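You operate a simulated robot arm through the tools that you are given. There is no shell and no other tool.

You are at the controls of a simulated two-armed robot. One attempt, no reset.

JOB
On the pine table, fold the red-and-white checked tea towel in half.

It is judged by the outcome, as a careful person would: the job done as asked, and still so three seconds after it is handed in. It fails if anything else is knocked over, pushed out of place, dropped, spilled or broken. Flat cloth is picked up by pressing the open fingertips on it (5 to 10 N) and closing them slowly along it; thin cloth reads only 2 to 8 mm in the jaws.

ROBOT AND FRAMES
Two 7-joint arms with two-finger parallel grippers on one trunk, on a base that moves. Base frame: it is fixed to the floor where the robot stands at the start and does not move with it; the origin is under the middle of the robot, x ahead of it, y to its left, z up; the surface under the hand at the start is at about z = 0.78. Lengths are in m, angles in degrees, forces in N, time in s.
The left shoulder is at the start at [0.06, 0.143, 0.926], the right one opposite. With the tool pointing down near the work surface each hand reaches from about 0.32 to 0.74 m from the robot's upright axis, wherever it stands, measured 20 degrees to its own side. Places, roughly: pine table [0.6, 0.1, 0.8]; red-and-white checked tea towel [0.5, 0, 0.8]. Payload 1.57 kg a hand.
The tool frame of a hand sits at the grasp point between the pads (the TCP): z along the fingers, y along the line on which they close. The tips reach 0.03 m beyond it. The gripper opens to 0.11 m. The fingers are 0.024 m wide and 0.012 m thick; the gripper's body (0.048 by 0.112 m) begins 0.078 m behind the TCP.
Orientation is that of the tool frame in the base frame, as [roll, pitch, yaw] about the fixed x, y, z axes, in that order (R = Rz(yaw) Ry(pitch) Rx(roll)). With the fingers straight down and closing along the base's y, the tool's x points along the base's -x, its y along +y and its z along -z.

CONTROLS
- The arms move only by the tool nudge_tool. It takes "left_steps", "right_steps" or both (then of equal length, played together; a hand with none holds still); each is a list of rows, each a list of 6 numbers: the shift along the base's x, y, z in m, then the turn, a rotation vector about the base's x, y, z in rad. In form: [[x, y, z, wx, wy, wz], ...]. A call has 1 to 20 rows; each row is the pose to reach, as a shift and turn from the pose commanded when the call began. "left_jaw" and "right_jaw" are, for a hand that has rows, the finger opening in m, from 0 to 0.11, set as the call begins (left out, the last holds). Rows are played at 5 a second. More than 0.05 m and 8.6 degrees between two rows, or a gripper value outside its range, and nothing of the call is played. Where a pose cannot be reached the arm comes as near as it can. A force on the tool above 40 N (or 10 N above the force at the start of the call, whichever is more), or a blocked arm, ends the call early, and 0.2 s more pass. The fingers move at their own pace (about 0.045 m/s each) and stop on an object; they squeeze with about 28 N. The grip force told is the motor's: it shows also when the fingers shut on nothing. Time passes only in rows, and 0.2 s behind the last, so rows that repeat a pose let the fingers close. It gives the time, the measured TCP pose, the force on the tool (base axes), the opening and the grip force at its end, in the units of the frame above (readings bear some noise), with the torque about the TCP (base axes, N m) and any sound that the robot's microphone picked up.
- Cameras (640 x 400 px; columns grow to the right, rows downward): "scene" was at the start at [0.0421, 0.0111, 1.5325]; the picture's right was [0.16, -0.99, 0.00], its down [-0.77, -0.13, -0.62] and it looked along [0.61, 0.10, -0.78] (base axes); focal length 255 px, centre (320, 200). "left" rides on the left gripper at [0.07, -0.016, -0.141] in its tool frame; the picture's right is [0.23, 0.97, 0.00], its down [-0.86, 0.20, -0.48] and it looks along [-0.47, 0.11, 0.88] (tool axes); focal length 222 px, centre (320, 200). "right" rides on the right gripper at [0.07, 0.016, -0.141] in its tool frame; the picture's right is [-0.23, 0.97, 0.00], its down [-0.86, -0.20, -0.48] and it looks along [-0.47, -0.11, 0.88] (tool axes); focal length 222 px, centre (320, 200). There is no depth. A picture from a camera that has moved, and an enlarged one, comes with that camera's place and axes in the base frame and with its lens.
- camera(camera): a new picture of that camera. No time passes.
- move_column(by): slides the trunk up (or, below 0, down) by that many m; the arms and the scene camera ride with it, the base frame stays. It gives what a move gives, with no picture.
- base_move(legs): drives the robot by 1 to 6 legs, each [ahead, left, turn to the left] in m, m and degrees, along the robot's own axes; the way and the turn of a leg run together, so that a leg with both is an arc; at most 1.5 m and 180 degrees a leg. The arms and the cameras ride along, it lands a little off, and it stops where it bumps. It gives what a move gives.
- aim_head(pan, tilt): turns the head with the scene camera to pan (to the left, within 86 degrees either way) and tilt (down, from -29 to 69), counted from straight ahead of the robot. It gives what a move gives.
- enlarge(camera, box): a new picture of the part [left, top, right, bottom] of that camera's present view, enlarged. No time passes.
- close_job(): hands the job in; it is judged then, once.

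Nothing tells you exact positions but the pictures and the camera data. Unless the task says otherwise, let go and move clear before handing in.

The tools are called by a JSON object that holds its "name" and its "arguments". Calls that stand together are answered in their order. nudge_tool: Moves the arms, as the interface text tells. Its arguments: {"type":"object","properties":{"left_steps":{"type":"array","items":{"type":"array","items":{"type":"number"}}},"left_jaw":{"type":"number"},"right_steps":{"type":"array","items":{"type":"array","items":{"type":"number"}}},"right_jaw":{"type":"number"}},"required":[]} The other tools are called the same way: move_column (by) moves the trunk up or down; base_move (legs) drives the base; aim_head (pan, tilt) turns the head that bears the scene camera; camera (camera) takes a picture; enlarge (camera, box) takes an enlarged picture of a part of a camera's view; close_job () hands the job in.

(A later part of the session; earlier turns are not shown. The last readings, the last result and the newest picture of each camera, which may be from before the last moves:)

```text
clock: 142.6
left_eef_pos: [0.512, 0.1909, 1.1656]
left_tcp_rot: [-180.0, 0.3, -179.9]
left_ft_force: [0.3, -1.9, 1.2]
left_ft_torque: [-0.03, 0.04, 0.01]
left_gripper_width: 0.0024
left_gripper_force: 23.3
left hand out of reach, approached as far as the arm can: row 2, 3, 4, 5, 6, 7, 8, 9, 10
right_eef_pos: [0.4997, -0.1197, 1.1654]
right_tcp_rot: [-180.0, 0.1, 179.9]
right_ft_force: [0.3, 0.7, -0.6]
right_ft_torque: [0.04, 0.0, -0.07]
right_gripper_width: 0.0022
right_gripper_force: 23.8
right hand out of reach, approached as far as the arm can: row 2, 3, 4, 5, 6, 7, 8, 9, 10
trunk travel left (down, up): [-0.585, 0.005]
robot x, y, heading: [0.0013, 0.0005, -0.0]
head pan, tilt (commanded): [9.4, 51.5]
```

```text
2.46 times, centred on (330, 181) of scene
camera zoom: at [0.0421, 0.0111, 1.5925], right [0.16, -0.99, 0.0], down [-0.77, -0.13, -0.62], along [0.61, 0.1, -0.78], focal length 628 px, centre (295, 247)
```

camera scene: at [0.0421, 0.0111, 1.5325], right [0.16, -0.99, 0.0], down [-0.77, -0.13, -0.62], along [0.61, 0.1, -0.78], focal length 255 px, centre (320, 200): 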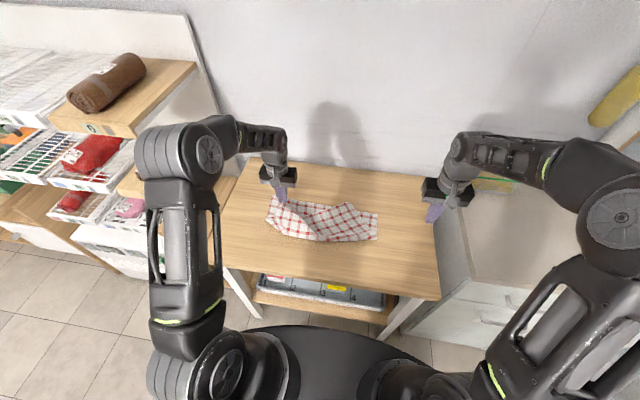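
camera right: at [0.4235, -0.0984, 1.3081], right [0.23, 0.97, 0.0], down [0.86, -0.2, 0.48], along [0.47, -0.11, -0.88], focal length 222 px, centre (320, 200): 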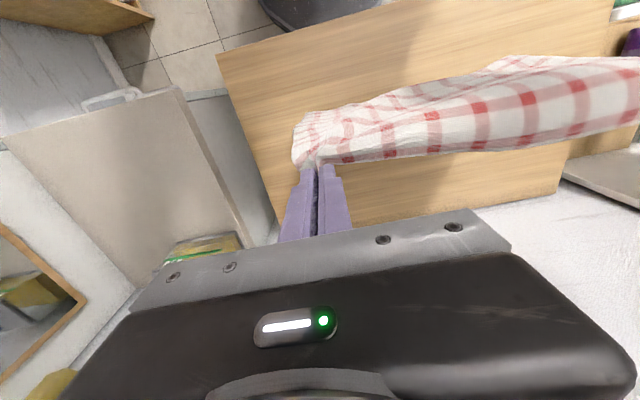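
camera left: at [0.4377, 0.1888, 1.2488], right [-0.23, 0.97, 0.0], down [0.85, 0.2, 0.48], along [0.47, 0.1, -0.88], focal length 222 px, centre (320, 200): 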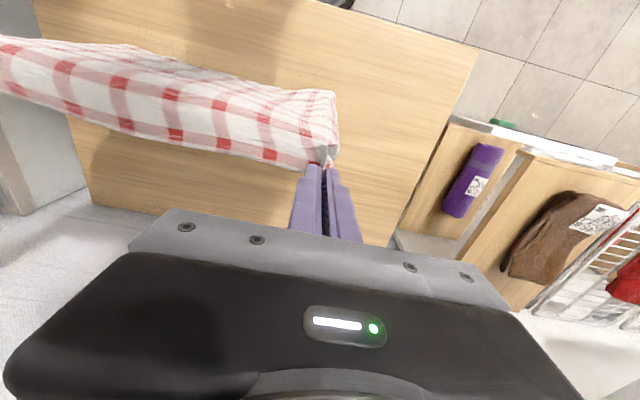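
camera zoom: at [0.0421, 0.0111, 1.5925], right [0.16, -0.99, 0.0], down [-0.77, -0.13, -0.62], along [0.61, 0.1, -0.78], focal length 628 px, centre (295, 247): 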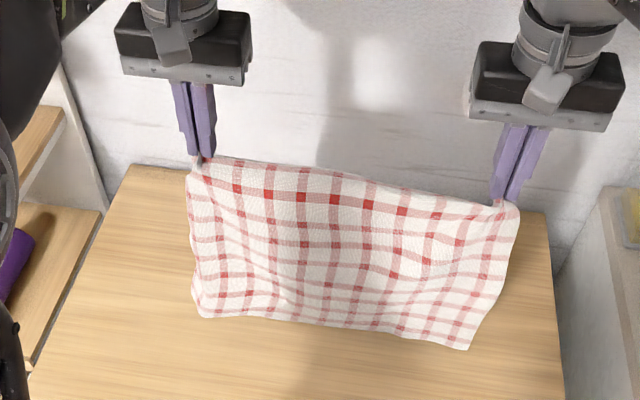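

The arms can't reach further forward at that height; I'll lower about 5 cm first, then go forward, keeping the lower edge just above the table.

{"name": "nudge_tool", "arguments": {"left_steps": [[0, -0.002, -0.015, 0, 0, 0], [0.002, -0.004, -0.03, 0, 0, 0], [0.006, -0.008, -0.045, 0, 0, 0], [0.011, -0.012, -0.05, 0, 0, 0], [0.017, -0.016, -0.05, 0, 0, 0], [0.023, -0.02, -0.05, 0, 0, 0], [0.029, -0.024, -0.05, 0, 0, 0], [0.033, -0.028, -0.05, 0, 0, 0], [0.033, -0.028, -0.05, 0, 0, 0]], "right_steps": [[0, -0.002, -0.015, 0, 0, 0], [0.004, -0.004, -0.03, 0, 0, 0], [0.01, -0.008, -0.045, 0, 0, 0], [0.017, -0.012, -0.05, 0, 0, 0], [0.024, -0.016, -0.05, 0, 0, 0], [0.031, -0.02, -0.05, 0, 0, 0], [0.038, -0.023, -0.05, 0, 0, 0], [0.045, -0.026, -0.05, 0, 0, 0], [0.045, -0.026, -0.05, 0, 0, 0]]}}

{"name": "enlarge", "arguments": {"camera": "scene", "box": [200, 100, 460, 262]}}

{"name": "camera", "arguments": {"camera": "left"}}

```text
clock: 144.6
left_eef_pos: [0.5476, 0.1626, 1.1131]
left_tcp_rot: [180.0, 0.0, -180.0]
left_ft_force: [-0.6, -0.3, 0.4]
left_ft_torque: [-0.04, 0.0, -0.04]
left_gripper_width: 0.0022
left_gripper_force: 24.8
right_eef_pos: [0.5431, -0.1411, 1.115]
right_tcp_rot: [-180.0, 0.1, -180.0]
right_ft_force: [-0.6, 0.9, 0.1]
right_ft_torque: [0.02, 0.0, 0.0]
right_gripper_width: 0.0021
right_gripper_force: 23.4
trunk travel left (down, up): [-0.585, 0.005]
robot x, y, heading: [-0.001, 0.0007, -0.2]
head pan, tilt (commanded): [9.4, 51.5]
```

```text
2.46 times, centred on (330, 181) of scene
camera zoom: at [0.0419, 0.0112, 1.5925], right [0.16, -0.99, 0.0], down [-0.77, -0.13, -0.62], along [0.61, 0.1, -0.78], focal length 628 px, centre (295, 247)
```

zoom: 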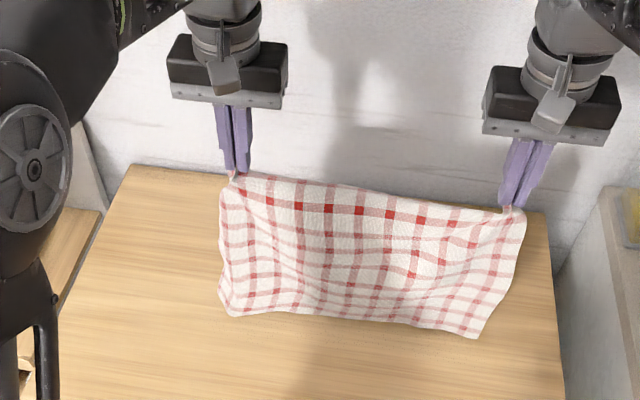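

```text
taken
camera left: at [0.479, 0.1468, 1.2546], right [-0.23, 0.97, 0.0], down [0.85, 0.2, 0.48], along [0.47, 0.11, -0.88], focal length 222 px, centre (320, 200)
```

left: 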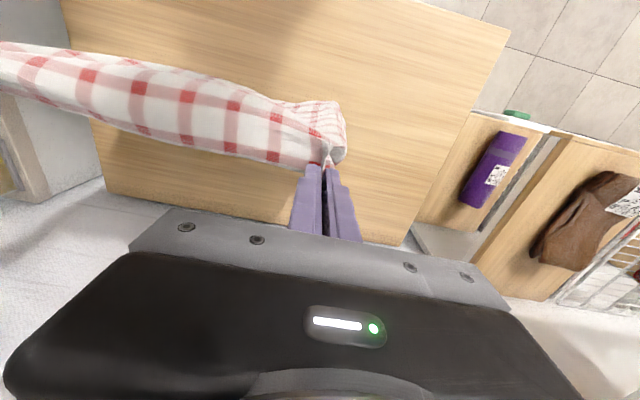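

The towel's lower edge is just above the table at about x 0.54. I'll now lower while drawing back toward the robot, so the lower half lays out flat away from me.

{"name": "nudge_tool", "arguments": {"left_steps": [[-0.004, 0, -0.012, 0, 0, 0], [-0.01, 0, -0.026, 0, 0, 0], [-0.018, 0, -0.042, 0, 0, 0], [-0.027, 0, -0.058, 0, 0, 0], [-0.037, 0, -0.074, 0, 0, 0], [-0.048, 0, -0.09, 0, 0, 0], [-0.06, 0, -0.105, 0, 0, 0], [-0.072, 0, -0.12, 0, 0, 0], [-0.085, 0, -0.134, 0, 0, 0], [-0.098, 0, -0.147, 0, 0, 0], [-0.112, 0, -0.158, 0, 0, 0], [-0.126, 0, -0.168, 0, 0, 0], [-0.126, 0, -0.168, 0, 0, 0]], "right_steps": [[-0.003, 0, -0.012, 0, 0, 0], [-0.008, 0, -0.026, 0, 0, 0], [-0.015, 0, -0.042, 0, 0, 0], [-0.024, 0, -0.058, 0, 0, 0], [-0.034, 0, -0.074, 0, 0, 0], [-0.045, 0, -0.09, 0, 0, 0], [-0.057, 0, -0.105, 0, 0, 0], [-0.069, 0, -0.12, 0, 0, 0], [-0.082, 0, -0.134, 0, 0, 0], [-0.095, 0, -0.147, 0, 0, 0], [-0.109, 0, -0.158, 0, 0, 0], [-0.123, 0, -0.168, 0, 0, 0], [-0.123, 0, -0.168, 0, 0, 0]]}}

{"name": "enlarge", "arguments": {"camera": "scene", "box": [200, 130, 460, 292]}}

{"name": "camera", "arguments": {"camera": "left"}}

{"name": "camera", "arguments": {"camera": "right"}}

```text
clock: 147.4
left_eef_pos: [0.4218, 0.1633, 0.9453]
left_tcp_rot: [-179.9, 0.0, 179.9]
left_ft_force: [-0.3, -0.7, -0.7]
left_ft_torque: [0.0, -0.02, -0.03]
left_gripper_width: 0.0023
left_gripper_force: 23.4
right_eef_pos: [0.4193, -0.1423, 0.9479]
right_tcp_rot: [180.0, 0.0, 180.0]
right_ft_force: [-0.4, 0.8, 0.0]
right_ft_torque: [0.02, 0.0, 0.0]
right_gripper_width: 0.0023
right_gripper_force: 23.7
trunk travel left (down, up): [-0.585, 0.005]
robot x, y, heading: [0.0011, -0.0012, -0.1]
head pan, tilt (commanded): [9.4, 51.5]
```

```text
2.46 times, centred on (330, 211) of scene
camera zoom: at [0.0423, 0.0111, 1.5925], right [0.16, -0.99, 0.0], down [-0.77, -0.13, -0.62], along [0.61, 0.1, -0.78], focal length 628 px, centre (295, 173)
```

zoom: 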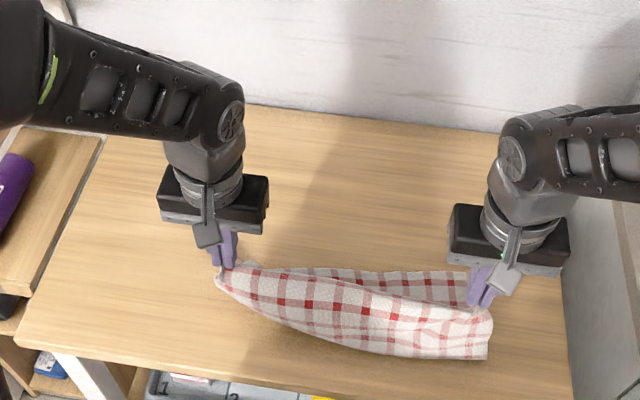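

```text
taken
camera left: at [0.3532, 0.1473, 1.0873], right [-0.23, 0.97, 0.0], down [0.86, 0.2, 0.48], along [0.47, 0.11, -0.88], focal length 222 px, centre (320, 200)
```

left: 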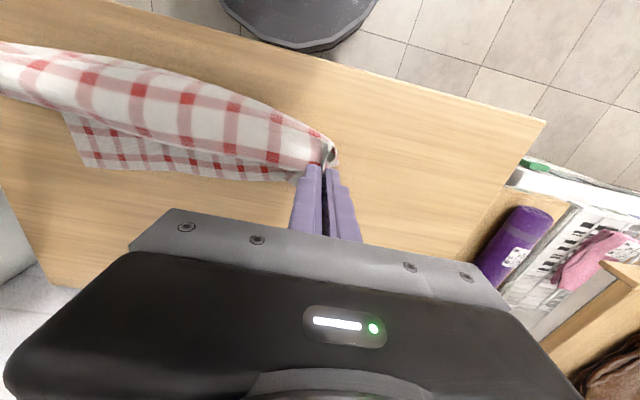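

```text
taken
camera right: at [0.3513, -0.1256, 1.0895], right [0.23, 0.97, 0.0], down [0.86, -0.2, 0.48], along [0.47, -0.11, -0.88], focal length 222 px, centre (320, 200)
```

right: 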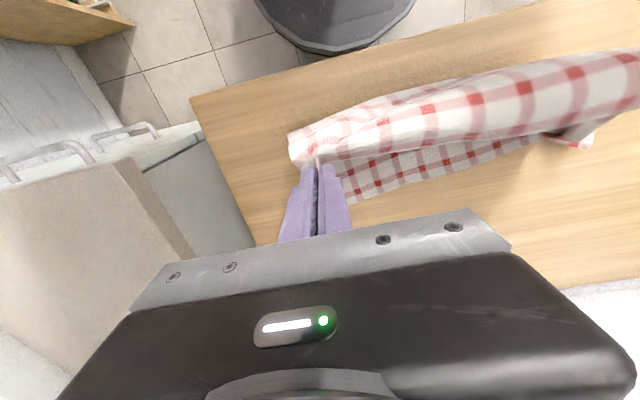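

The lower half is being laid out. Let me inspect its far edge and corners before going on.

{"name": "enlarge", "arguments": {"camera": "left", "box": [0, 20, 360, 245]}}

{"name": "enlarge", "arguments": {"camera": "right", "box": [280, 20, 640, 245]}}

{"name": "enlarge", "arguments": {"camera": "scene", "box": [280, 225, 408, 305]}}

```text
1.78 times, centred on (180, 132) of left
camera zoom: at [0.3532, 0.1473, 1.0873], right [-0.23, 0.97, 0.0], down [0.86, 0.2, 0.48], along [0.47, 0.11, -0.88], focal length 395 px, centre (569, 320)
```

zoom: 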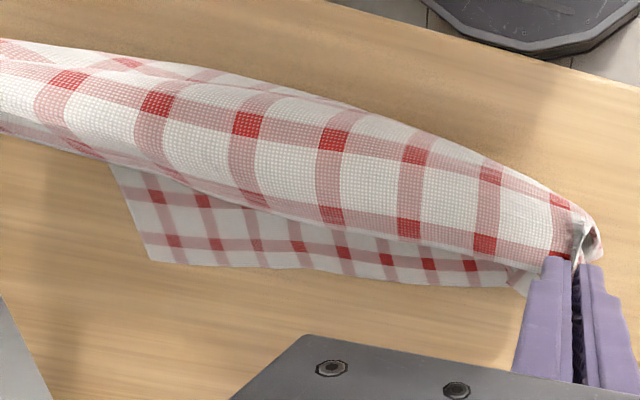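

```text
1.78 times, centred on (460, 132) of right
camera zoom: at [0.3513, -0.1256, 1.0895], right [0.23, 0.97, 0.0], down [0.86, -0.2, 0.48], along [0.47, -0.11, -0.88], focal length 395 px, centre (71, 320)
```

zoom: 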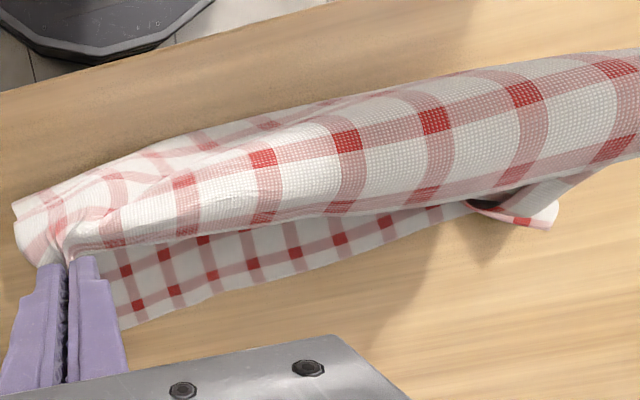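

```text
5.00 times, centred on (344, 265) of scene
camera zoom: at [0.0423, 0.0111, 1.5925], right [0.16, -0.99, 0.0], down [-0.77, -0.13, -0.62], along [0.61, 0.1, -0.78], focal length 1275 px, centre (200, -125)
```

zoom: 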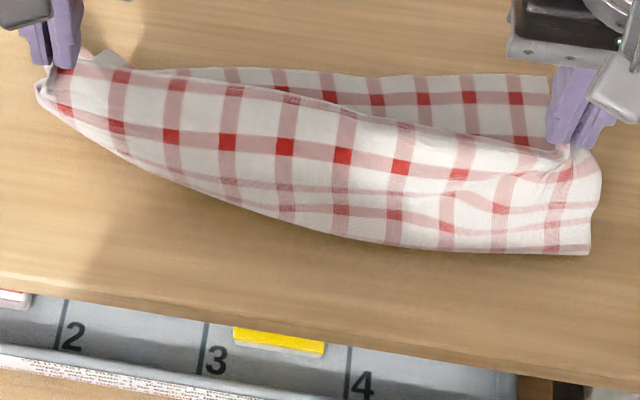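

{"name": "enlarge", "arguments": {"camera": "right", "box": [520, 100, 632, 170]}}

{"name": "enlarge", "arguments": {"camera": "left", "box": [230, 120, 358, 200]}}

{"name": "enlarge", "arguments": {"camera": "scene", "box": [280, 225, 344, 265]}}

```text
5.71 times, centred on (576, 135) of right
camera zoom: at [0.3513, -0.1256, 1.0895], right [0.23, 0.97, 0.0], down [0.86, -0.2, 0.48], along [0.47, -0.11, -0.88], focal length 1269 px, centre (-1143, 571)
```

zoom: 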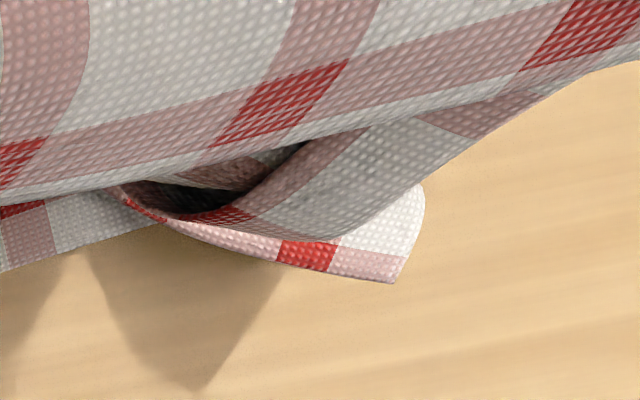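

```text
5.00 times, centred on (294, 160) of left
camera zoom: at [0.3532, 0.1473, 1.0873], right [-0.23, 0.97, 0.0], down [0.86, 0.2, 0.48], along [0.47, 0.11, -0.88], focal length 1111 px, centre (450, 400)
```

zoom: 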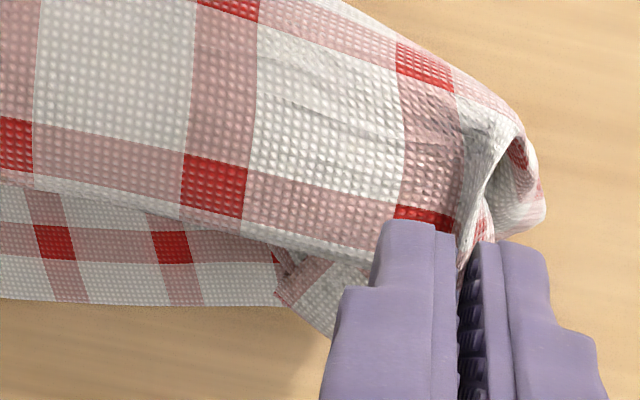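

```text
10.00 times, centred on (312, 245) of scene
camera zoom: at [0.0423, 0.0111, 1.5925], right [0.16, -0.99, 0.0], down [-0.77, -0.13, -0.62], along [0.61, 0.1, -0.78], focal length 2550 px, centre (400, -250)
```

zoom: 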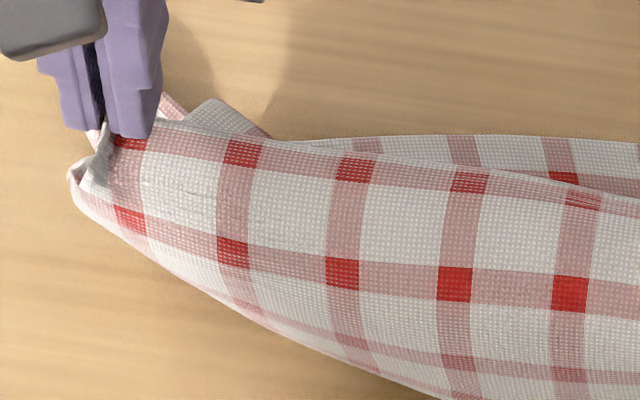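

The far-left corner isn't folded, just standing up off the table as the cloth is still curved there. I'll continue laying back and down a bit further to let it settle.

{"name": "nudge_tool", "arguments": {"left_steps": [[-0.008, 0.001, -0.01, 0, 0, 0], [-0.018, 0.002, -0.02, 0, 0, 0], [-0.028, 0.003, -0.03, 0, 0, 0], [-0.038, 0.004, -0.038, 0, 0, 0], [-0.048, 0.004, -0.046, 0, 0, 0], [-0.056, 0.004, -0.054, 0, 0, 0], [-0.056, 0.004, -0.054, 0, 0, 0], [-0.056, 0.004, -0.054, 0, 0, 0]], "right_steps": [[-0.006, 0, -0.01, 0, 0, 0], [-0.014, 0, -0.02, 0, 0, 0], [-0.022, 0, -0.03, 0, 0, 0], [-0.03, 0, -0.038, 0, 0, 0], [-0.038, 0, -0.046, 0, 0, 0], [-0.044, 0, -0.054, 0, 0, 0], [-0.044, 0, -0.054, 0, 0, 0], [-0.044, 0, -0.054, 0, 0, 0]]}}

{"name": "enlarge", "arguments": {"camera": "right", "box": [280, 20, 640, 245]}}

{"name": "enlarge", "arguments": {"camera": "left", "box": [0, 20, 360, 245]}}

{"name": "enlarge", "arguments": {"camera": "scene", "box": [250, 200, 426, 310]}}

```text
clock: 149.2
left_eef_pos: [0.3669, 0.1673, 0.8931]
left_tcp_rot: [179.9, 0.0, 180.0]
left_ft_force: [-0.8, -2.0, -0.1]
left_ft_torque: [-0.07, -0.02, 0.01]
left_gripper_width: 0.0025
left_gripper_force: 23.8
right_eef_pos: [0.3757, -0.1437, 0.894]
right_tcp_rot: [180.0, 0.0, 179.9]
right_ft_force: [-0.2, 1.2, -0.1]
right_ft_torque: [0.04, 0.0, -0.05]
right_gripper_width: 0.0022
right_gripper_force: 24.0
trunk travel left (down, up): [-0.585, 0.005]
robot x, y, heading: [0.0018, 0.001, 0.1]
head pan, tilt (commanded): [9.4, 51.5]
```

```text
1.78 times, centred on (460, 132) of right
camera zoom: at [0.3071, -0.1262, 1.0364], right [0.23, 0.97, 0.0], down [0.86, -0.2, 0.48], along [0.47, -0.11, -0.88], focal length 395 px, centre (71, 320)
```

zoom: 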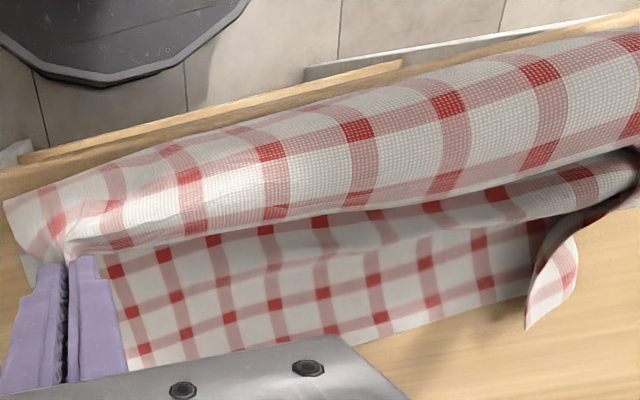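

```text
1.78 times, centred on (180, 132) of left
camera zoom: at [0.2972, 0.1513, 1.0333], right [-0.23, 0.97, 0.0], down [0.86, 0.2, 0.48], along [0.47, 0.11, -0.88], focal length 395 px, centre (569, 320)
```

zoom: 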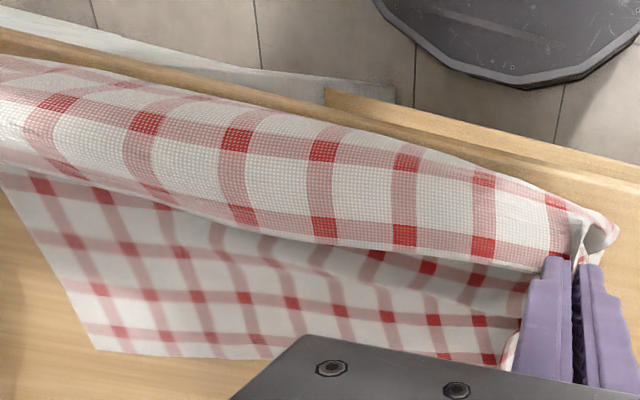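

```text
3.64 times, centred on (338, 255) of scene
camera zoom: at [0.0421, 0.0111, 1.5925], right [0.16, -0.99, 0.0], down [-0.77, -0.13, -0.62], along [0.61, 0.1, -0.78], focal length 927 px, centre (254, 0)
```

zoom: 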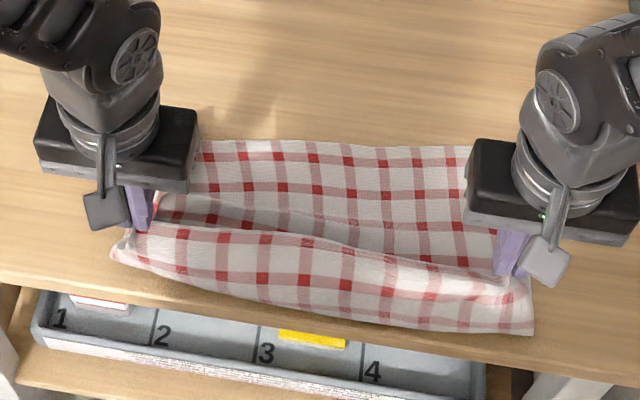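

The lower half is laid, but the left grip sits 3 cm in from the corner, which makes the left edge curl over. The right-hand corner grip shows no such curl, so I'll fold the hem over past the far edge, re-grip the left side exactly at its corner, and then lay it once more.

{"name": "nudge_tool", "arguments": {"left_steps": [[0.012, 0, 0.015, 0, 0, 0], [0.026, 0, 0.028, 0, 0, 0], [0.042, 0, 0.038, 0, 0, 0], [0.06, 0, 0.045, 0, 0, 0], [0.08, 0, 0.048, 0, 0, 0], [0.1, 0, 0.046, 0, 0, 0], [0.12, 0, 0.04, 0, 0, 0], [0.138, 0, 0.03, 0, 0, 0], [0.154, 0, 0.018, 0, 0, 0], [0.168, 0, 0.004, 0, 0, 0], [0.18, 0, -0.012, 0, 0, 0], [0.19, 0, -0.03, 0, 0, 0], [0.197, 0, -0.048, 0, 0, 0], [0.2, 0, -0.062, 0, 0, 0], [0.2, 0, -0.062, 0, 0, 0]], "right_steps": [[0.011, 0, 0.015, 0, 0, 0], [0.024, 0, 0.028, 0, 0, 0], [0.04, 0, 0.038, 0, 0, 0], [0.057, 0, 0.045, 0, 0, 0], [0.076, 0, 0.048, 0, 0, 0], [0.095, 0, 0.046, 0, 0, 0], [0.114, 0, 0.04, 0, 0, 0], [0.132, 0, 0.03, 0, 0, 0], [0.148, 0, 0.018, 0, 0, 0], [0.161, 0, 0.004, 0, 0, 0], [0.173, 0, -0.012, 0, 0, 0], [0.182, 0, -0.03, 0, 0, 0], [0.189, 0, -0.048, 0, 0, 0], [0.1915, 0, -0.06, 0, 0, 0], [0.1915, 0, -0.06, 0, 0, 0]]}}

{"name": "enlarge", "arguments": {"camera": "scene", "box": [250, 190, 426, 300]}}

{"name": "camera", "arguments": {"camera": "left"}}

{"name": "camera", "arguments": {"camera": "right"}}

```text
clock: 152.4
left_eef_pos: [0.5665, 0.1673, 0.8287]
left_tcp_rot: [-180.0, 0.0, 180.0]
left_ft_force: [0.8, -1.2, -0.4]
left_ft_torque: [-0.09, -0.02, -0.03]
left_gripper_width: 0.0025
left_gripper_force: 24.4
right_eef_pos: [0.5681, -0.1433, 0.8325]
right_tcp_rot: [180.0, 0.0, 179.9]
right_ft_force: [0.1, 1.1, -0.1]
right_ft_torque: [0.04, 0.01, -0.06]
right_gripper_width: 0.002
right_gripper_force: 23.9
trunk travel left (down, up): [-0.585, 0.005]
robot x, y, heading: [0.0028, 0.0041, 0.1]
head pan, tilt (commanded): [9.4, 51.5]
```

```text
3.64 times, centred on (338, 245) of scene
camera zoom: at [0.042, 0.0111, 1.5925], right [0.16, -0.99, 0.0], down [-0.77, -0.13, -0.62], along [0.61, 0.1, -0.78], focal length 927 px, centre (254, 36)
```

zoom: 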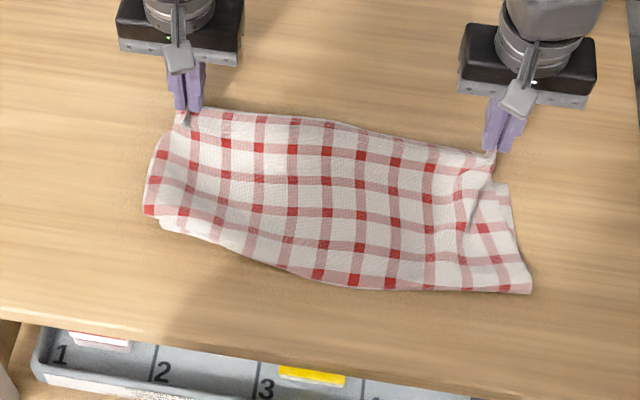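

```text
taken
camera left: at [0.4973, 0.1515, 0.9701], right [-0.23, 0.97, 0.0], down [0.85, 0.2, 0.48], along [0.47, 0.11, -0.88], focal length 222 px, centre (320, 200)
```

left: 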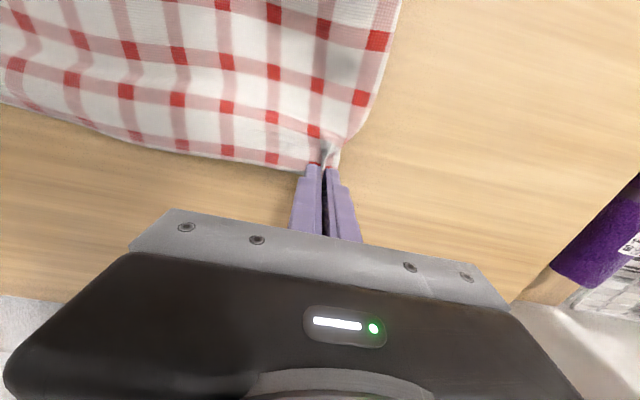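

```text
taken
camera right: at [0.4985, -0.1263, 0.9753], right [0.23, 0.97, 0.0], down [0.86, -0.2, 0.48], along [0.47, -0.11, -0.88], focal length 222 px, centre (320, 200)
```

right: 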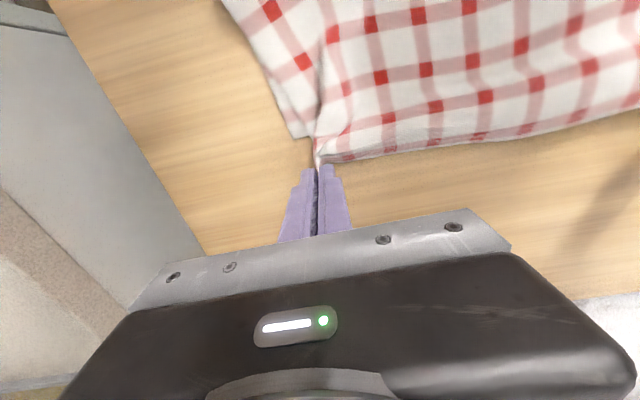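

This already looks close to a neat fold. Now I'll set the left hem down beyond the far edge, release it with a light press, and re-grip exactly at the corner.

{"name": "nudge_tool", "arguments": {"left_steps": [[0, 0.002, -0.005, 0, 0, 0], [0, 0.004, -0.01, 0, 0, 0], [0, 0.004, -0.0145, 0, 0, 0], [0, 0.004, -0.0165, 0, 0, 0], [0, 0.004, -0.0165, 0, 0, 0]]}}

```text
clock: 153.6
left_eef_pos: [0.5664, 0.1713, 0.8121]
left_tcp_rot: [-180.0, 0.1, -180.0]
left_ft_force: [-1.1, -5.8, 2.6]
left_ft_torque: [-0.17, 0.05, 0.02]
left_gripper_width: 0.0024
left_gripper_force: 24.1
right_eef_pos: [0.5673, -0.143, 0.8337]
right_tcp_rot: [180.0, 0.0, -179.9]
right_ft_force: [-0.2, 4.4, 0.2]
right_ft_torque: [0.13, -0.01, -0.12]
right_gripper_width: 0.0021
right_gripper_force: 24.1
trunk travel left (down, up): [-0.585, 0.005]
robot x, y, heading: [0.0012, 0.0003, -0.1]
head pan, tilt (commanded): [9.4, 51.5]
```

{"name": "nudge_tool", "arguments": {"left_steps": [[0, 0, -0.0004, 0, 0, 0], [0, 0, -0.0006, 0, 0, 0], [0, 0, -0.0006, 0, 0, 0]], "right_steps": [[0, 0.003, 0, 0, 0, 0], [0, 0.006, 0, 0, 0, 0], [0, 0.006, 0, 0, 0, 0]]}}

{"name": "nudge_tool", "arguments": {"left_steps": [[0, 0, 0, 0, 0, 0], [0, 0, 0, 0, 0, 0]], "left_jaw": 0.01}}

{"name": "nudge_tool", "arguments": {"left_steps": [[0, 0, 0, 0, 0, 0], [0, 0, 0, 0, 0, 0]], "left_jaw": 0.022}}

{"name": "nudge_tool", "arguments": {"left_steps": [[0, 0, 0, 0, 0, 0], [0, 0, 0, 0, 0, 0]], "left_jaw": 0.034}}

{"name": "enlarge", "arguments": {"camera": "left", "box": [160, 60, 480, 260]}}

```text
clock: 154.4
left_eef_pos: [0.5652, 0.1708, 0.8123]
left_tcp_rot: [180.0, 0.1, 180.0]
left_ft_force: [-0.1, -3.4, 7.1]
left_ft_torque: [-0.06, 0.07, -0.01]
left_gripper_width: 0.0025
left_gripper_force: 24.1
right_eef_pos: [0.5675, -0.1362, 0.8332]
right_tcp_rot: [-179.9, 0.1, 179.9]
right_ft_force: [-0.2, 2.4, -0.3]
right_ft_torque: [0.05, 0.05, -0.06]
right_gripper_width: 0.0022
right_gripper_force: 24.1
trunk travel left (down, up): [-0.585, 0.005]
robot x, y, heading: [-0.0001, -0.0005, -0.1]
head pan, tilt (commanded): [9.4, 51.5]
```

```text
clock: 155.0
left_eef_pos: [0.566, 0.1706, 0.8137]
left_tcp_rot: [180.0, 0.1, 180.0]
left_ft_force: [0.0, 1.1, 5.4]
left_ft_torque: [0.0, 0.02, -0.02]
left_gripper_width: 0.0087
left_gripper_force: 0.0
right_eef_pos: [0.5678, -0.137, 0.8336]
right_tcp_rot: [-179.9, 0.1, -179.9]
right_ft_force: [-0.4, 0.6, 0.0]
right_ft_torque: [0.02, -0.05, 0.0]
right_gripper_width: 0.0019
right_gripper_force: 23.6
trunk travel left (down, up): [-0.585, 0.005]
robot x, y, heading: [0.001, -0.0007, 0.0]
head pan, tilt (commanded): [9.4, 51.5]
```

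```text
clock: 155.6
left_eef_pos: [0.5673, 0.1707, 0.8127]
left_tcp_rot: [-180.0, 0.0, -180.0]
left_ft_force: [0.6, 1.5, 4.6]
left_ft_torque: [0.02, 0.03, -0.01]
left_gripper_width: 0.0212
left_gripper_force: 0.0
right_eef_pos: [0.5668, -0.1385, 0.8327]
right_tcp_rot: [179.9, 0.1, 179.9]
right_ft_force: [0.0, 0.2, 0.8]
right_ft_torque: [0.0, 0.0, -0.04]
right_gripper_width: 0.0023
right_gripper_force: 23.9
trunk travel left (down, up): [-0.585, 0.005]
robot x, y, heading: [-0.0033, 0.0, 0.3]
head pan, tilt (commanded): [9.4, 51.5]
```

```text
clock: 156.2
left_eef_pos: [0.5649, 0.1706, 0.8131]
left_tcp_rot: [-180.0, -0.1, 179.9]
left_ft_force: [1.2, 0.6, 3.4]
left_ft_torque: [-0.04, 0.06, -0.04]
left_gripper_width: 0.0329
left_gripper_force: 0.0
right_eef_pos: [0.5671, -0.1383, 0.8349]
right_tcp_rot: [180.0, 0.1, -179.9]
right_ft_force: [-0.2, -0.4, -0.8]
right_ft_torque: [-0.02, -0.01, -0.01]
right_gripper_width: 0.0023
right_gripper_force: 23.8
trunk travel left (down, up): [-0.585, 0.005]
robot x, y, heading: [0.0008, 0.0019, 0.0]
head pan, tilt (commanded): [9.4, 51.5]
```

```text
2.00 times, centred on (320, 160) of left
camera zoom: at [0.4969, 0.1552, 0.954], right [-0.23, 0.97, 0.0], down [0.85, 0.2, 0.48], along [0.47, 0.11, -0.88], focal length 444 px, centre (320, 280)
```

zoom: 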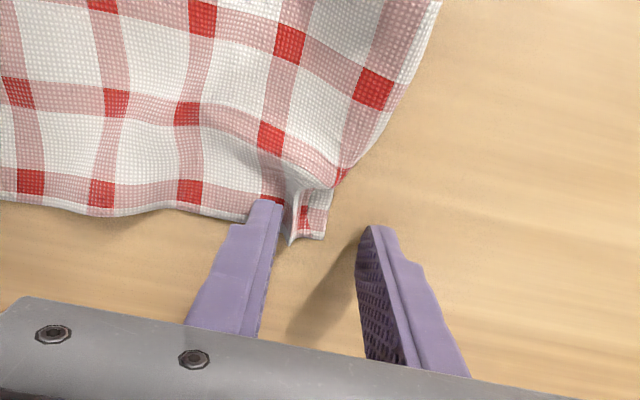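

The corner is set down at (0.567, 0.174) with a small pleat beside it. I'll smooth that by pressing the closed fingertips on the corner strip and drawing it outward, then grip the corner itself.

{"name": "nudge_tool", "arguments": {"left_steps": [[0, 0, 0.008, 0, 0, 0], [0, 0, 0.02, 0, 0, 0], [-0.003, 0.0, 0.02, 0, 0, 0], [-0.006, 0.0, 0.02, 0, 0, 0], [-0.008, 0.0, 0.02, 0, 0, 0], [-0.008, 0.0, 0.012, 0, 0, 0], [-0.008, 0.0, 0.006, 0, 0, 0]], "left_jaw": 0.0}}

{"name": "enlarge", "arguments": {"camera": "left", "box": [160, 60, 480, 260]}}

```text
clock: 157.8
left_eef_pos: [0.5586, 0.1702, 0.8189]
left_tcp_rot: [180.0, -0.1, 180.0]
left_ft_force: [-0.1, -0.7, 0.5]
left_ft_torque: [-0.05, 0.0, 0.01]
left_gripper_width: 0.0022
left_gripper_force: 24.2
right_eef_pos: [0.5684, -0.1372, 0.8333]
right_tcp_rot: [-180.0, 0.2, -180.0]
right_ft_force: [-0.8, 2.3, 0.2]
right_ft_torque: [0.04, 0.02, -0.06]
right_gripper_width: 0.0021
right_gripper_force: 23.2
trunk travel left (down, up): [-0.585, 0.005]
robot x, y, heading: [0.0006, 0.0012, -0.1]
head pan, tilt (commanded): [9.4, 51.5]
```

```text
2.00 times, centred on (320, 160) of left
camera zoom: at [0.4897, 0.1554, 0.96], right [-0.23, 0.97, 0.0], down [0.85, 0.2, 0.48], along [0.47, 0.11, -0.88], focal length 444 px, centre (320, 280)
```

zoom: 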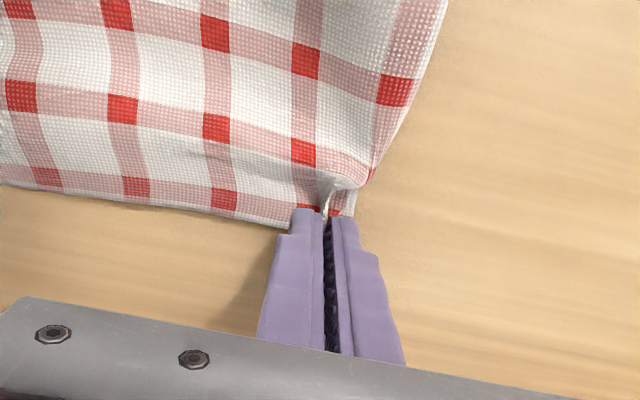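

Closing too low caught the pleat again. I'll put it down once more, open, lift clear before closing, and then smooth properly.

{"name": "nudge_tool", "arguments": {"left_steps": [[0, 0, -0.003, 0, 0, 0], [0, 0, -0.006, 0, 0, 0], [0, 0, -0.0065, 0, 0, 0]]}}

{"name": "nudge_tool", "arguments": {"left_steps": [[0, 0, 0, 0, 0, 0], [0, 0, 0, 0, 0, 0], [0, 0, 0, 0, 0, 0], [0, 0, 0.003, 0, 0, 0], [0, 0, 0.015, 0, 0, 0], [0, 0, 0.035, 0, 0, 0]], "left_jaw": 0.034}}

{"name": "nudge_tool", "arguments": {"left_steps": [[0, 0, 0, 0, 0, 0], [0, 0, 0, 0, 0, 0], [0, 0, 0, 0, 0, 0]], "left_jaw": 0.0}}

{"name": "enlarge", "arguments": {"camera": "left", "box": [160, 60, 480, 260]}}

```text
clock: 158.6
left_eef_pos: [0.5595, 0.1714, 0.8145]
left_tcp_rot: [179.9, 0.5, -179.9]
left_ft_force: [3.5, 2.2, 27.0]
left_ft_torque: [0.09, 0.0, -0.05]
left_gripper_width: 0.002
left_gripper_force: 23.6
right_eef_pos: [0.5668, -0.1369, 0.8345]
right_tcp_rot: [179.9, 0.1, 179.9]
right_ft_force: [0.8, 1.4, 0.1]
right_ft_torque: [0.03, 0.01, -0.01]
right_gripper_width: 0.0026
right_gripper_force: 23.7
trunk travel left (down, up): [-0.585, 0.005]
robot x, y, heading: [-0.0019, -0.0038, -0.1]
head pan, tilt (commanded): [9.4, 51.5]
```

```text
clock: 160.0
left_eef_pos: [0.5576, 0.1699, 0.8452]
left_tcp_rot: [-179.9, 0.0, -179.9]
left_ft_force: [0.3, -0.2, -0.1]
left_ft_torque: [-0.01, 0.0, 0.0]
left_gripper_width: 0.0341
left_gripper_force: 0.1
right_eef_pos: [0.5668, -0.1373, 0.8338]
right_tcp_rot: [-179.9, 0.0, -179.9]
right_ft_force: [0.1, 0.1, -0.9]
right_ft_torque: [0.0, -0.01, 0.02]
right_gripper_width: 0.002
right_gripper_force: 24.3
trunk travel left (down, up): [-0.585, 0.005]
robot x, y, heading: [-0.0016, 0.0004, 0.0]
head pan, tilt (commanded): [9.4, 51.5]
```

```text
clock: 160.8
left_eef_pos: [0.5585, 0.1706, 0.8462]
left_tcp_rot: [179.9, -0.1, 180.0]
left_ft_force: [-0.7, 0.1, -0.8]
left_ft_torque: [-0.01, 0.01, 0.0]
left_gripper_width: 0.0001
left_gripper_force: 20.1
right_eef_pos: [0.5675, -0.1366, 0.8333]
right_tcp_rot: [180.0, -0.1, 180.0]
right_ft_force: [0.2, 0.7, 1.1]
right_ft_torque: [0.0, 0.01, -0.02]
right_gripper_width: 0.0019
right_gripper_force: 23.9
trunk travel left (down, up): [-0.585, 0.005]
robot x, y, heading: [-0.0028, -0.0003, 0.2]
head pan, tilt (commanded): [9.4, 51.5]
```

```text
2.00 times, centred on (320, 160) of left
camera zoom: at [0.4889, 0.154, 0.9884], right [-0.23, 0.97, 0.0], down [0.86, 0.2, 0.48], along [0.47, 0.11, -0.88], focal length 444 px, centre (320, 280)
```

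zoom: 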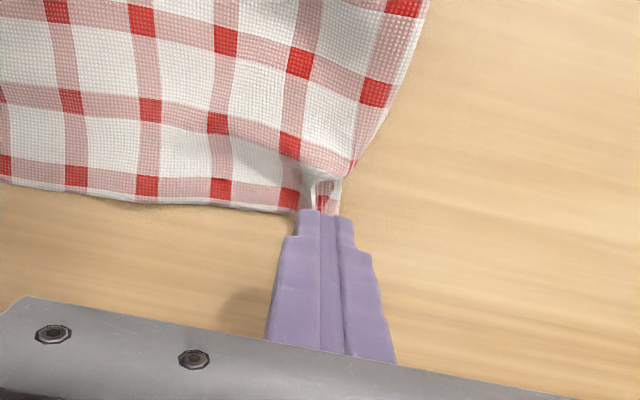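

{"name": "nudge_tool", "arguments": {"left_steps": [[-0.002, 0.005, -0.008, 0, 0, 0], [-0.003, 0.0095, -0.018, 0, 0, 0], [-0.003, 0.0095, -0.027, 0, 0, 0], [-0.003, 0.0095, -0.0325, 0, 0, 0], [-0.003, 0.0095, -0.034, 0, 0, 0]]}}

```text
clock: 162.0
left_eef_pos: [0.5556, 0.1807, 0.8126]
left_tcp_rot: [-180.0, 0.1, -180.0]
left_ft_force: [-0.3, 0.5, 1.5]
left_ft_torque: [0.05, -0.03, 0.02]
left_gripper_width: 0.0
left_gripper_force: 21.6
right_eef_pos: [0.5673, -0.1376, 0.8339]
right_tcp_rot: [-180.0, -0.1, -179.9]
right_ft_force: [0.0, -0.3, -0.9]
right_ft_torque: [-0.03, 0.0, -0.02]
right_gripper_width: 0.0022
right_gripper_force: 23.9
trunk travel left (down, up): [-0.585, 0.005]
robot x, y, heading: [0.0028, -0.0007, -0.2]
head pan, tilt (commanded): [9.4, 51.5]
```

{"name": "nudge_tool", "arguments": {"left_steps": [[0, 0, -0.0006, 0, 0, 0], [0, 0, -0.0008, 0, 0, 0], [0, 0.003, -0.0008, 0, 0, 0], [0, 0.007, -0.0008, 0, 0, 0], [0, 0.011, -0.0008, 0, 0, 0], [0, 0.015, -0.0008, 0, 0, 0], [0, 0.019, -0.0008, 0, 0, 0], [0, 0.023, -0.0008, 0, 0, 0], [0, 0.027, -0.0008, 0, 0, 0], [0, 0.027, -0.0008, 0, 0, 0]]}}

{"name": "enlarge", "arguments": {"camera": "left", "box": [160, 60, 480, 260]}}

{"name": "enlarge", "arguments": {"camera": "scene", "box": [250, 190, 426, 300]}}

```text
clock: 164.2
left_eef_pos: [0.554, 0.2073, 0.8133]
left_tcp_rot: [-179.9, 0.1, 179.9]
left_ft_force: [-0.4, -4.3, 11.8]
left_ft_torque: [-0.23, 0.01, -0.07]
left_gripper_width: 0.0
left_gripper_force: 21.8
right_eef_pos: [0.5671, -0.1374, 0.8333]
right_tcp_rot: [179.9, -0.1, -179.9]
right_ft_force: [-0.1, 1.5, -0.2]
right_ft_torque: [0.03, -0.03, 0.0]
right_gripper_width: 0.0023
right_gripper_force: 23.6
trunk travel left (down, up): [-0.585, 0.005]
robot x, y, heading: [-0.0003, -0.0001, -0.2]
head pan, tilt (commanded): [9.4, 51.5]
```

```text
2.00 times, centred on (320, 160) of left
camera zoom: at [0.4848, 0.1911, 0.9537], right [-0.23, 0.97, 0.0], down [0.85, 0.2, 0.48], along [0.47, 0.11, -0.88], focal length 444 px, centre (320, 280)
```

zoom: 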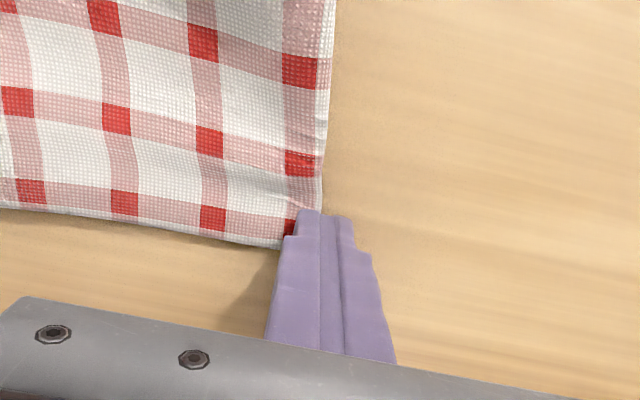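

```text
3.64 times, centred on (338, 245) of scene
camera zoom: at [0.0411, 0.0104, 1.5926], right [0.16, -0.99, 0.0], down [-0.77, -0.13, -0.62], along [0.61, 0.1, -0.78], focal length 927 px, centre (254, 36)
```

zoom: 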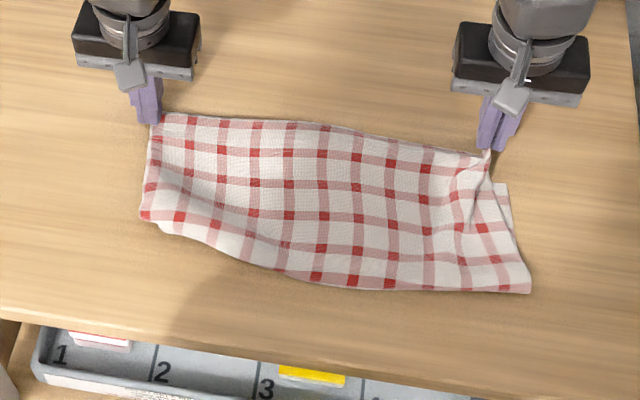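

Now it looks very neat: the left corner is smooth and square at about (0.561, 0.210). I'll take a corner grip there with the left hand turned 45°.

{"name": "nudge_tool", "arguments": {"left_steps": [[0, 0, 0.012, 0, 0, 0], [0, 0, 0.03, 0, 0, 0.1], [-0.001, -0.002, 0.035, 0, 0, 0.23], [-0.002, -0.004, 0.035, 0, 0, 0.36], [-0.003, -0.006, 0.035, 0, 0, 0.49], [-0.004, -0.008, 0.035, 0, 0, 0.62], [-0.0043, -0.0086, 0.03, 0, 0, 0.75], [-0.0043, -0.0086, 0.02, 0, 0, 0.785], [-0.0043, -0.0086, 0.014, 0, 0, 0.785], [-0.0043, -0.0086, 0.014, 0, 0, 0.785]], "left_jaw": 0.026}}

{"name": "enlarge", "arguments": {"camera": "left", "box": [160, 60, 480, 260]}}

{"name": "enlarge", "arguments": {"camera": "scene", "box": [270, 195, 350, 245]}}

```text
clock: 166.4
left_eef_pos: [0.5505, 0.1978, 0.8259]
left_tcp_rot: [-180.0, -0.1, -135.0]
left_ft_force: [0.3, -0.1, -0.4]
left_ft_torque: [-0.01, -0.03, -0.02]
left_gripper_width: 0.026
left_gripper_force: 0.0
right_eef_pos: [0.5676, -0.1376, 0.8336]
right_tcp_rot: [-180.0, 0.0, -180.0]
right_ft_force: [0.0, 0.5, 0.2]
right_ft_torque: [0.01, 0.01, -0.03]
right_gripper_width: 0.0023
right_gripper_force: 23.9
trunk travel left (down, up): [-0.585, 0.005]
robot x, y, heading: [0.0016, -0.0051, 0.1]
head pan, tilt (commanded): [9.4, 51.5]
```

```text
2.00 times, centred on (320, 160) of left
camera zoom: at [0.5136, 0.1381, 0.9675], right [-0.85, 0.53, 0.0], down [0.46, 0.75, 0.48], along [0.25, 0.41, -0.88], focal length 444 px, centre (320, 280)
```

zoom: 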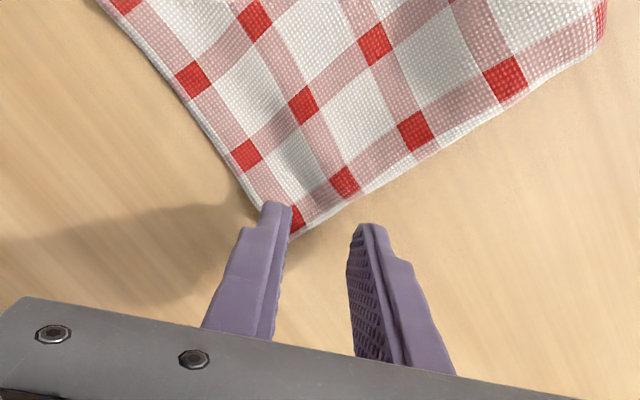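

```text
8.00 times, centred on (310, 220) of scene
camera zoom: at [0.0422, 0.0111, 1.5925], right [0.16, -0.99, 0.0], down [-0.77, -0.13, -0.62], along [0.61, 0.1, -0.78], focal length 2040 px, centre (400, 40)
```

zoom: 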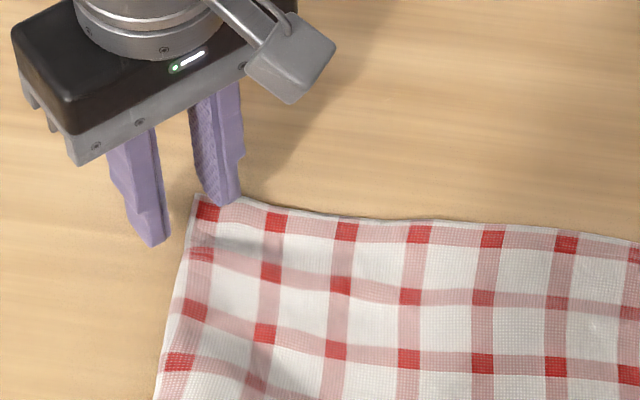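

The corner vertex is at (0.565, 0.198). I'll centre on it and lower.

{"name": "nudge_tool", "arguments": {"left_steps": [[0.002, -0.006, -0.001, 0, 0, 0], [0.004, -0.012, -0.003, 0, 0, 0], [0.004, -0.012, -0.008, 0, 0, 0], [0.004, -0.012, -0.0125, 0, 0, 0], [0.004, -0.012, -0.0125, 0, 0, 0]]}}

{"name": "enlarge", "arguments": {"camera": "left", "box": [160, 60, 480, 260]}}

```text
clock: 167.6
left_eef_pos: [0.5551, 0.1863, 0.8141]
left_tcp_rot: [-180.0, -0.1, -135.0]
left_ft_force: [-0.1, -0.4, 0.3]
left_ft_torque: [0.02, 0.01, 0.0]
left_gripper_width: 0.0261
left_gripper_force: 0.0
right_eef_pos: [0.5676, -0.1385, 0.8331]
right_tcp_rot: [179.9, 0.0, -179.9]
right_ft_force: [0.2, -0.6, -0.3]
right_ft_torque: [-0.01, -0.02, -0.03]
right_gripper_width: 0.0023
right_gripper_force: 24.4
trunk travel left (down, up): [-0.585, 0.005]
robot x, y, heading: [0.0009, -0.0027, 0.0]
head pan, tilt (commanded): [9.4, 51.5]
```

```text
2.00 times, centred on (320, 160) of left
camera zoom: at [0.5179, 0.126, 0.9551], right [-0.85, 0.53, 0.0], down [0.46, 0.75, 0.48], along [0.25, 0.41, -0.88], focal length 444 px, centre (320, 280)
```

zoom: 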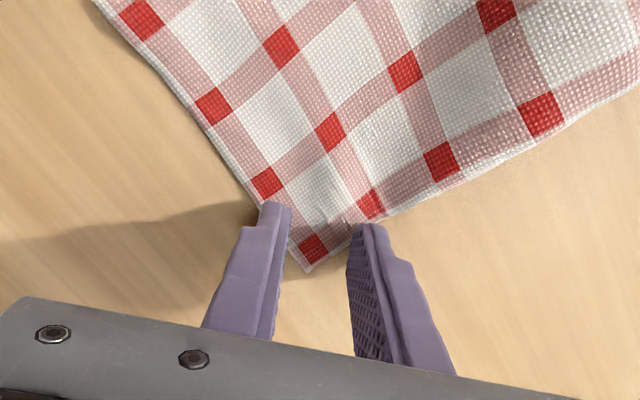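

Perfectly centred on the corner. Pressing and closing.

{"name": "nudge_tool", "arguments": {"left_steps": [[0, 0, -0.001, 0, 0, 0], [0, 0, -0.002, 0, 0, 0], [0, 0, -0.002, 0, 0, 0]]}}

{"name": "nudge_tool", "arguments": {"left_steps": [[0, 0, -0.0002, 0, 0, 0], [0, 0, -0.0002, 0, 0, 0]], "left_jaw": 0.019}}

{"name": "nudge_tool", "arguments": {"left_steps": [[0, 0, 0, 0, 0, 0], [0, 0, 0, 0, 0, 0]], "left_jaw": 0.012}}

{"name": "enlarge", "arguments": {"camera": "left", "box": [160, 60, 480, 260]}}

{"name": "nudge_tool", "arguments": {"left_steps": [[0, 0, 0, 0, 0, 0], [0, 0, 0, 0, 0, 0]], "left_jaw": 0.006}}

{"name": "nudge_tool", "arguments": {"left_steps": [[0, 0, 0, 0, 0, 0], [0, 0, 0, 0, 0, 0], [0, 0, 0, 0, 0, 0]], "left_jaw": 0.0}}

{"name": "enlarge", "arguments": {"camera": "left", "box": [160, 60, 480, 260]}}

```text
clock: 168.4
left_eef_pos: [0.5552, 0.1856, 0.8121]
left_tcp_rot: [-179.9, 0.1, -135.0]
left_ft_force: [-0.1, -0.9, 7.1]
left_ft_torque: [-0.09, -0.04, 0.03]
left_gripper_width: 0.026
left_gripper_force: 0.0
right_eef_pos: [0.5669, -0.1383, 0.8336]
right_tcp_rot: [180.0, 0.0, 180.0]
right_ft_force: [0.6, -0.1, 0.2]
right_ft_torque: [-0.03, -0.04, -0.02]
right_gripper_width: 0.0022
right_gripper_force: 23.5
trunk travel left (down, up): [-0.585, 0.005]
robot x, y, heading: [-0.0027, -0.0014, 0.1]
head pan, tilt (commanded): [9.4, 51.5]
```

```text
clock: 169.0
left_eef_pos: [0.5552, 0.188, 0.8122]
left_tcp_rot: [-179.9, 0.1, -135.0]
left_ft_force: [0.3, -0.8, 11.4]
left_ft_torque: [-0.06, -0.06, 0.02]
left_gripper_width: 0.0182
left_gripper_force: 0.1
right_eef_pos: [0.5666, -0.1375, 0.8327]
right_tcp_rot: [179.9, -0.1, -179.9]
right_ft_force: [1.1, 0.5, 0.2]
right_ft_torque: [0.01, 0.01, -0.07]
right_gripper_width: 0.0022
right_gripper_force: 23.4
trunk travel left (down, up): [-0.585, 0.005]
robot x, y, heading: [-0.0015, -0.0022, 0.1]
head pan, tilt (commanded): [9.4, 51.5]
```

```text
clock: 169.6
left_eef_pos: [0.5553, 0.1866, 0.8121]
left_tcp_rot: [-179.9, 0.1, -135.0]
left_ft_force: [1.5, -1.1, 14.2]
left_ft_torque: [-0.1, -0.07, 0.02]
left_gripper_width: 0.0123
left_gripper_force: 0.0
right_eef_pos: [0.5676, -0.1383, 0.8341]
right_tcp_rot: [-180.0, -0.1, 180.0]
right_ft_force: [-0.7, 1.4, 0.0]
right_ft_torque: [0.03, -0.02, -0.02]
right_gripper_width: 0.0019
right_gripper_force: 23.4
trunk travel left (down, up): [-0.585, 0.005]
robot x, y, heading: [0.0001, -0.0022, 0.0]
head pan, tilt (commanded): [9.4, 51.5]
```

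```text
2.00 times, centred on (320, 160) of left
camera zoom: at [0.5175, 0.1263, 0.9536], right [-0.85, 0.53, 0.0], down [0.46, 0.75, 0.48], along [0.25, 0.41, -0.88], focal length 444 px, centre (320, 280)
```

zoom: 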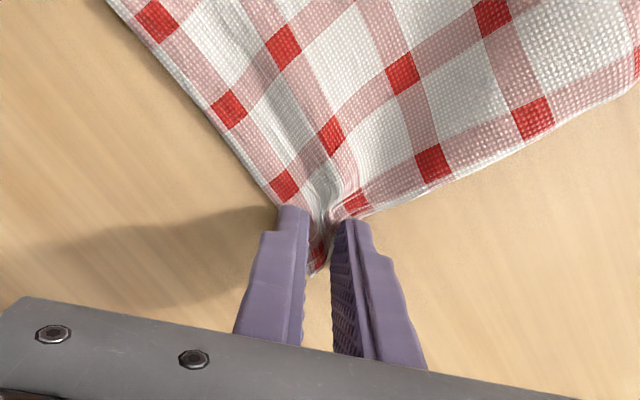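

```text
clock: 170.2
left_eef_pos: [0.5549, 0.1862, 0.813]
left_tcp_rot: [-179.9, 0.2, -135.0]
left_ft_force: [1.9, -3.0, 16.5]
left_ft_torque: [-0.09, -0.06, 0.0]
left_gripper_width: 0.0068
left_gripper_force: 2.6
right_eef_pos: [0.5664, -0.1367, 0.833]
right_tcp_rot: [-180.0, 0.0, -180.0]
right_ft_force: [0.3, 0.9, 0.0]
right_ft_torque: [0.01, -0.04, -0.04]
right_gripper_width: 0.0022
right_gripper_force: 23.8
trunk travel left (down, up): [-0.585, 0.005]
robot x, y, heading: [-0.0017, -0.0009, -0.0]
head pan, tilt (commanded): [9.4, 51.5]
```

```text
clock: 171.0
left_eef_pos: [0.5543, 0.1866, 0.8124]
left_tcp_rot: [-180.0, 0.1, -135.0]
left_ft_force: [0.1, -1.1, 19.4]
left_ft_torque: [-0.08, -0.01, 0.0]
left_gripper_width: 0.0
left_gripper_force: 21.4
right_eef_pos: [0.5657, -0.1378, 0.8332]
right_tcp_rot: [-180.0, 0.1, -180.0]
right_ft_force: [0.2, 0.8, -0.4]
right_ft_torque: [0.04, -0.01, -0.06]
right_gripper_width: 0.0022
right_gripper_force: 23.8
trunk travel left (down, up): [-0.585, 0.005]
robot x, y, heading: [-0.0, -0.0006, -0.1]
head pan, tilt (commanded): [9.4, 51.5]
```

```text
2.00 times, centred on (320, 160) of left
camera zoom: at [0.517, 0.1264, 0.9538], right [-0.85, 0.53, 0.0], down [0.46, 0.75, 0.48], along [0.25, 0.41, -0.88], focal length 444 px, centre (320, 280)
```

zoom: 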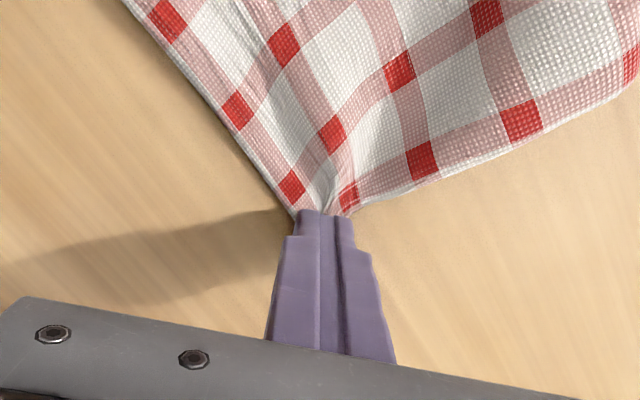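

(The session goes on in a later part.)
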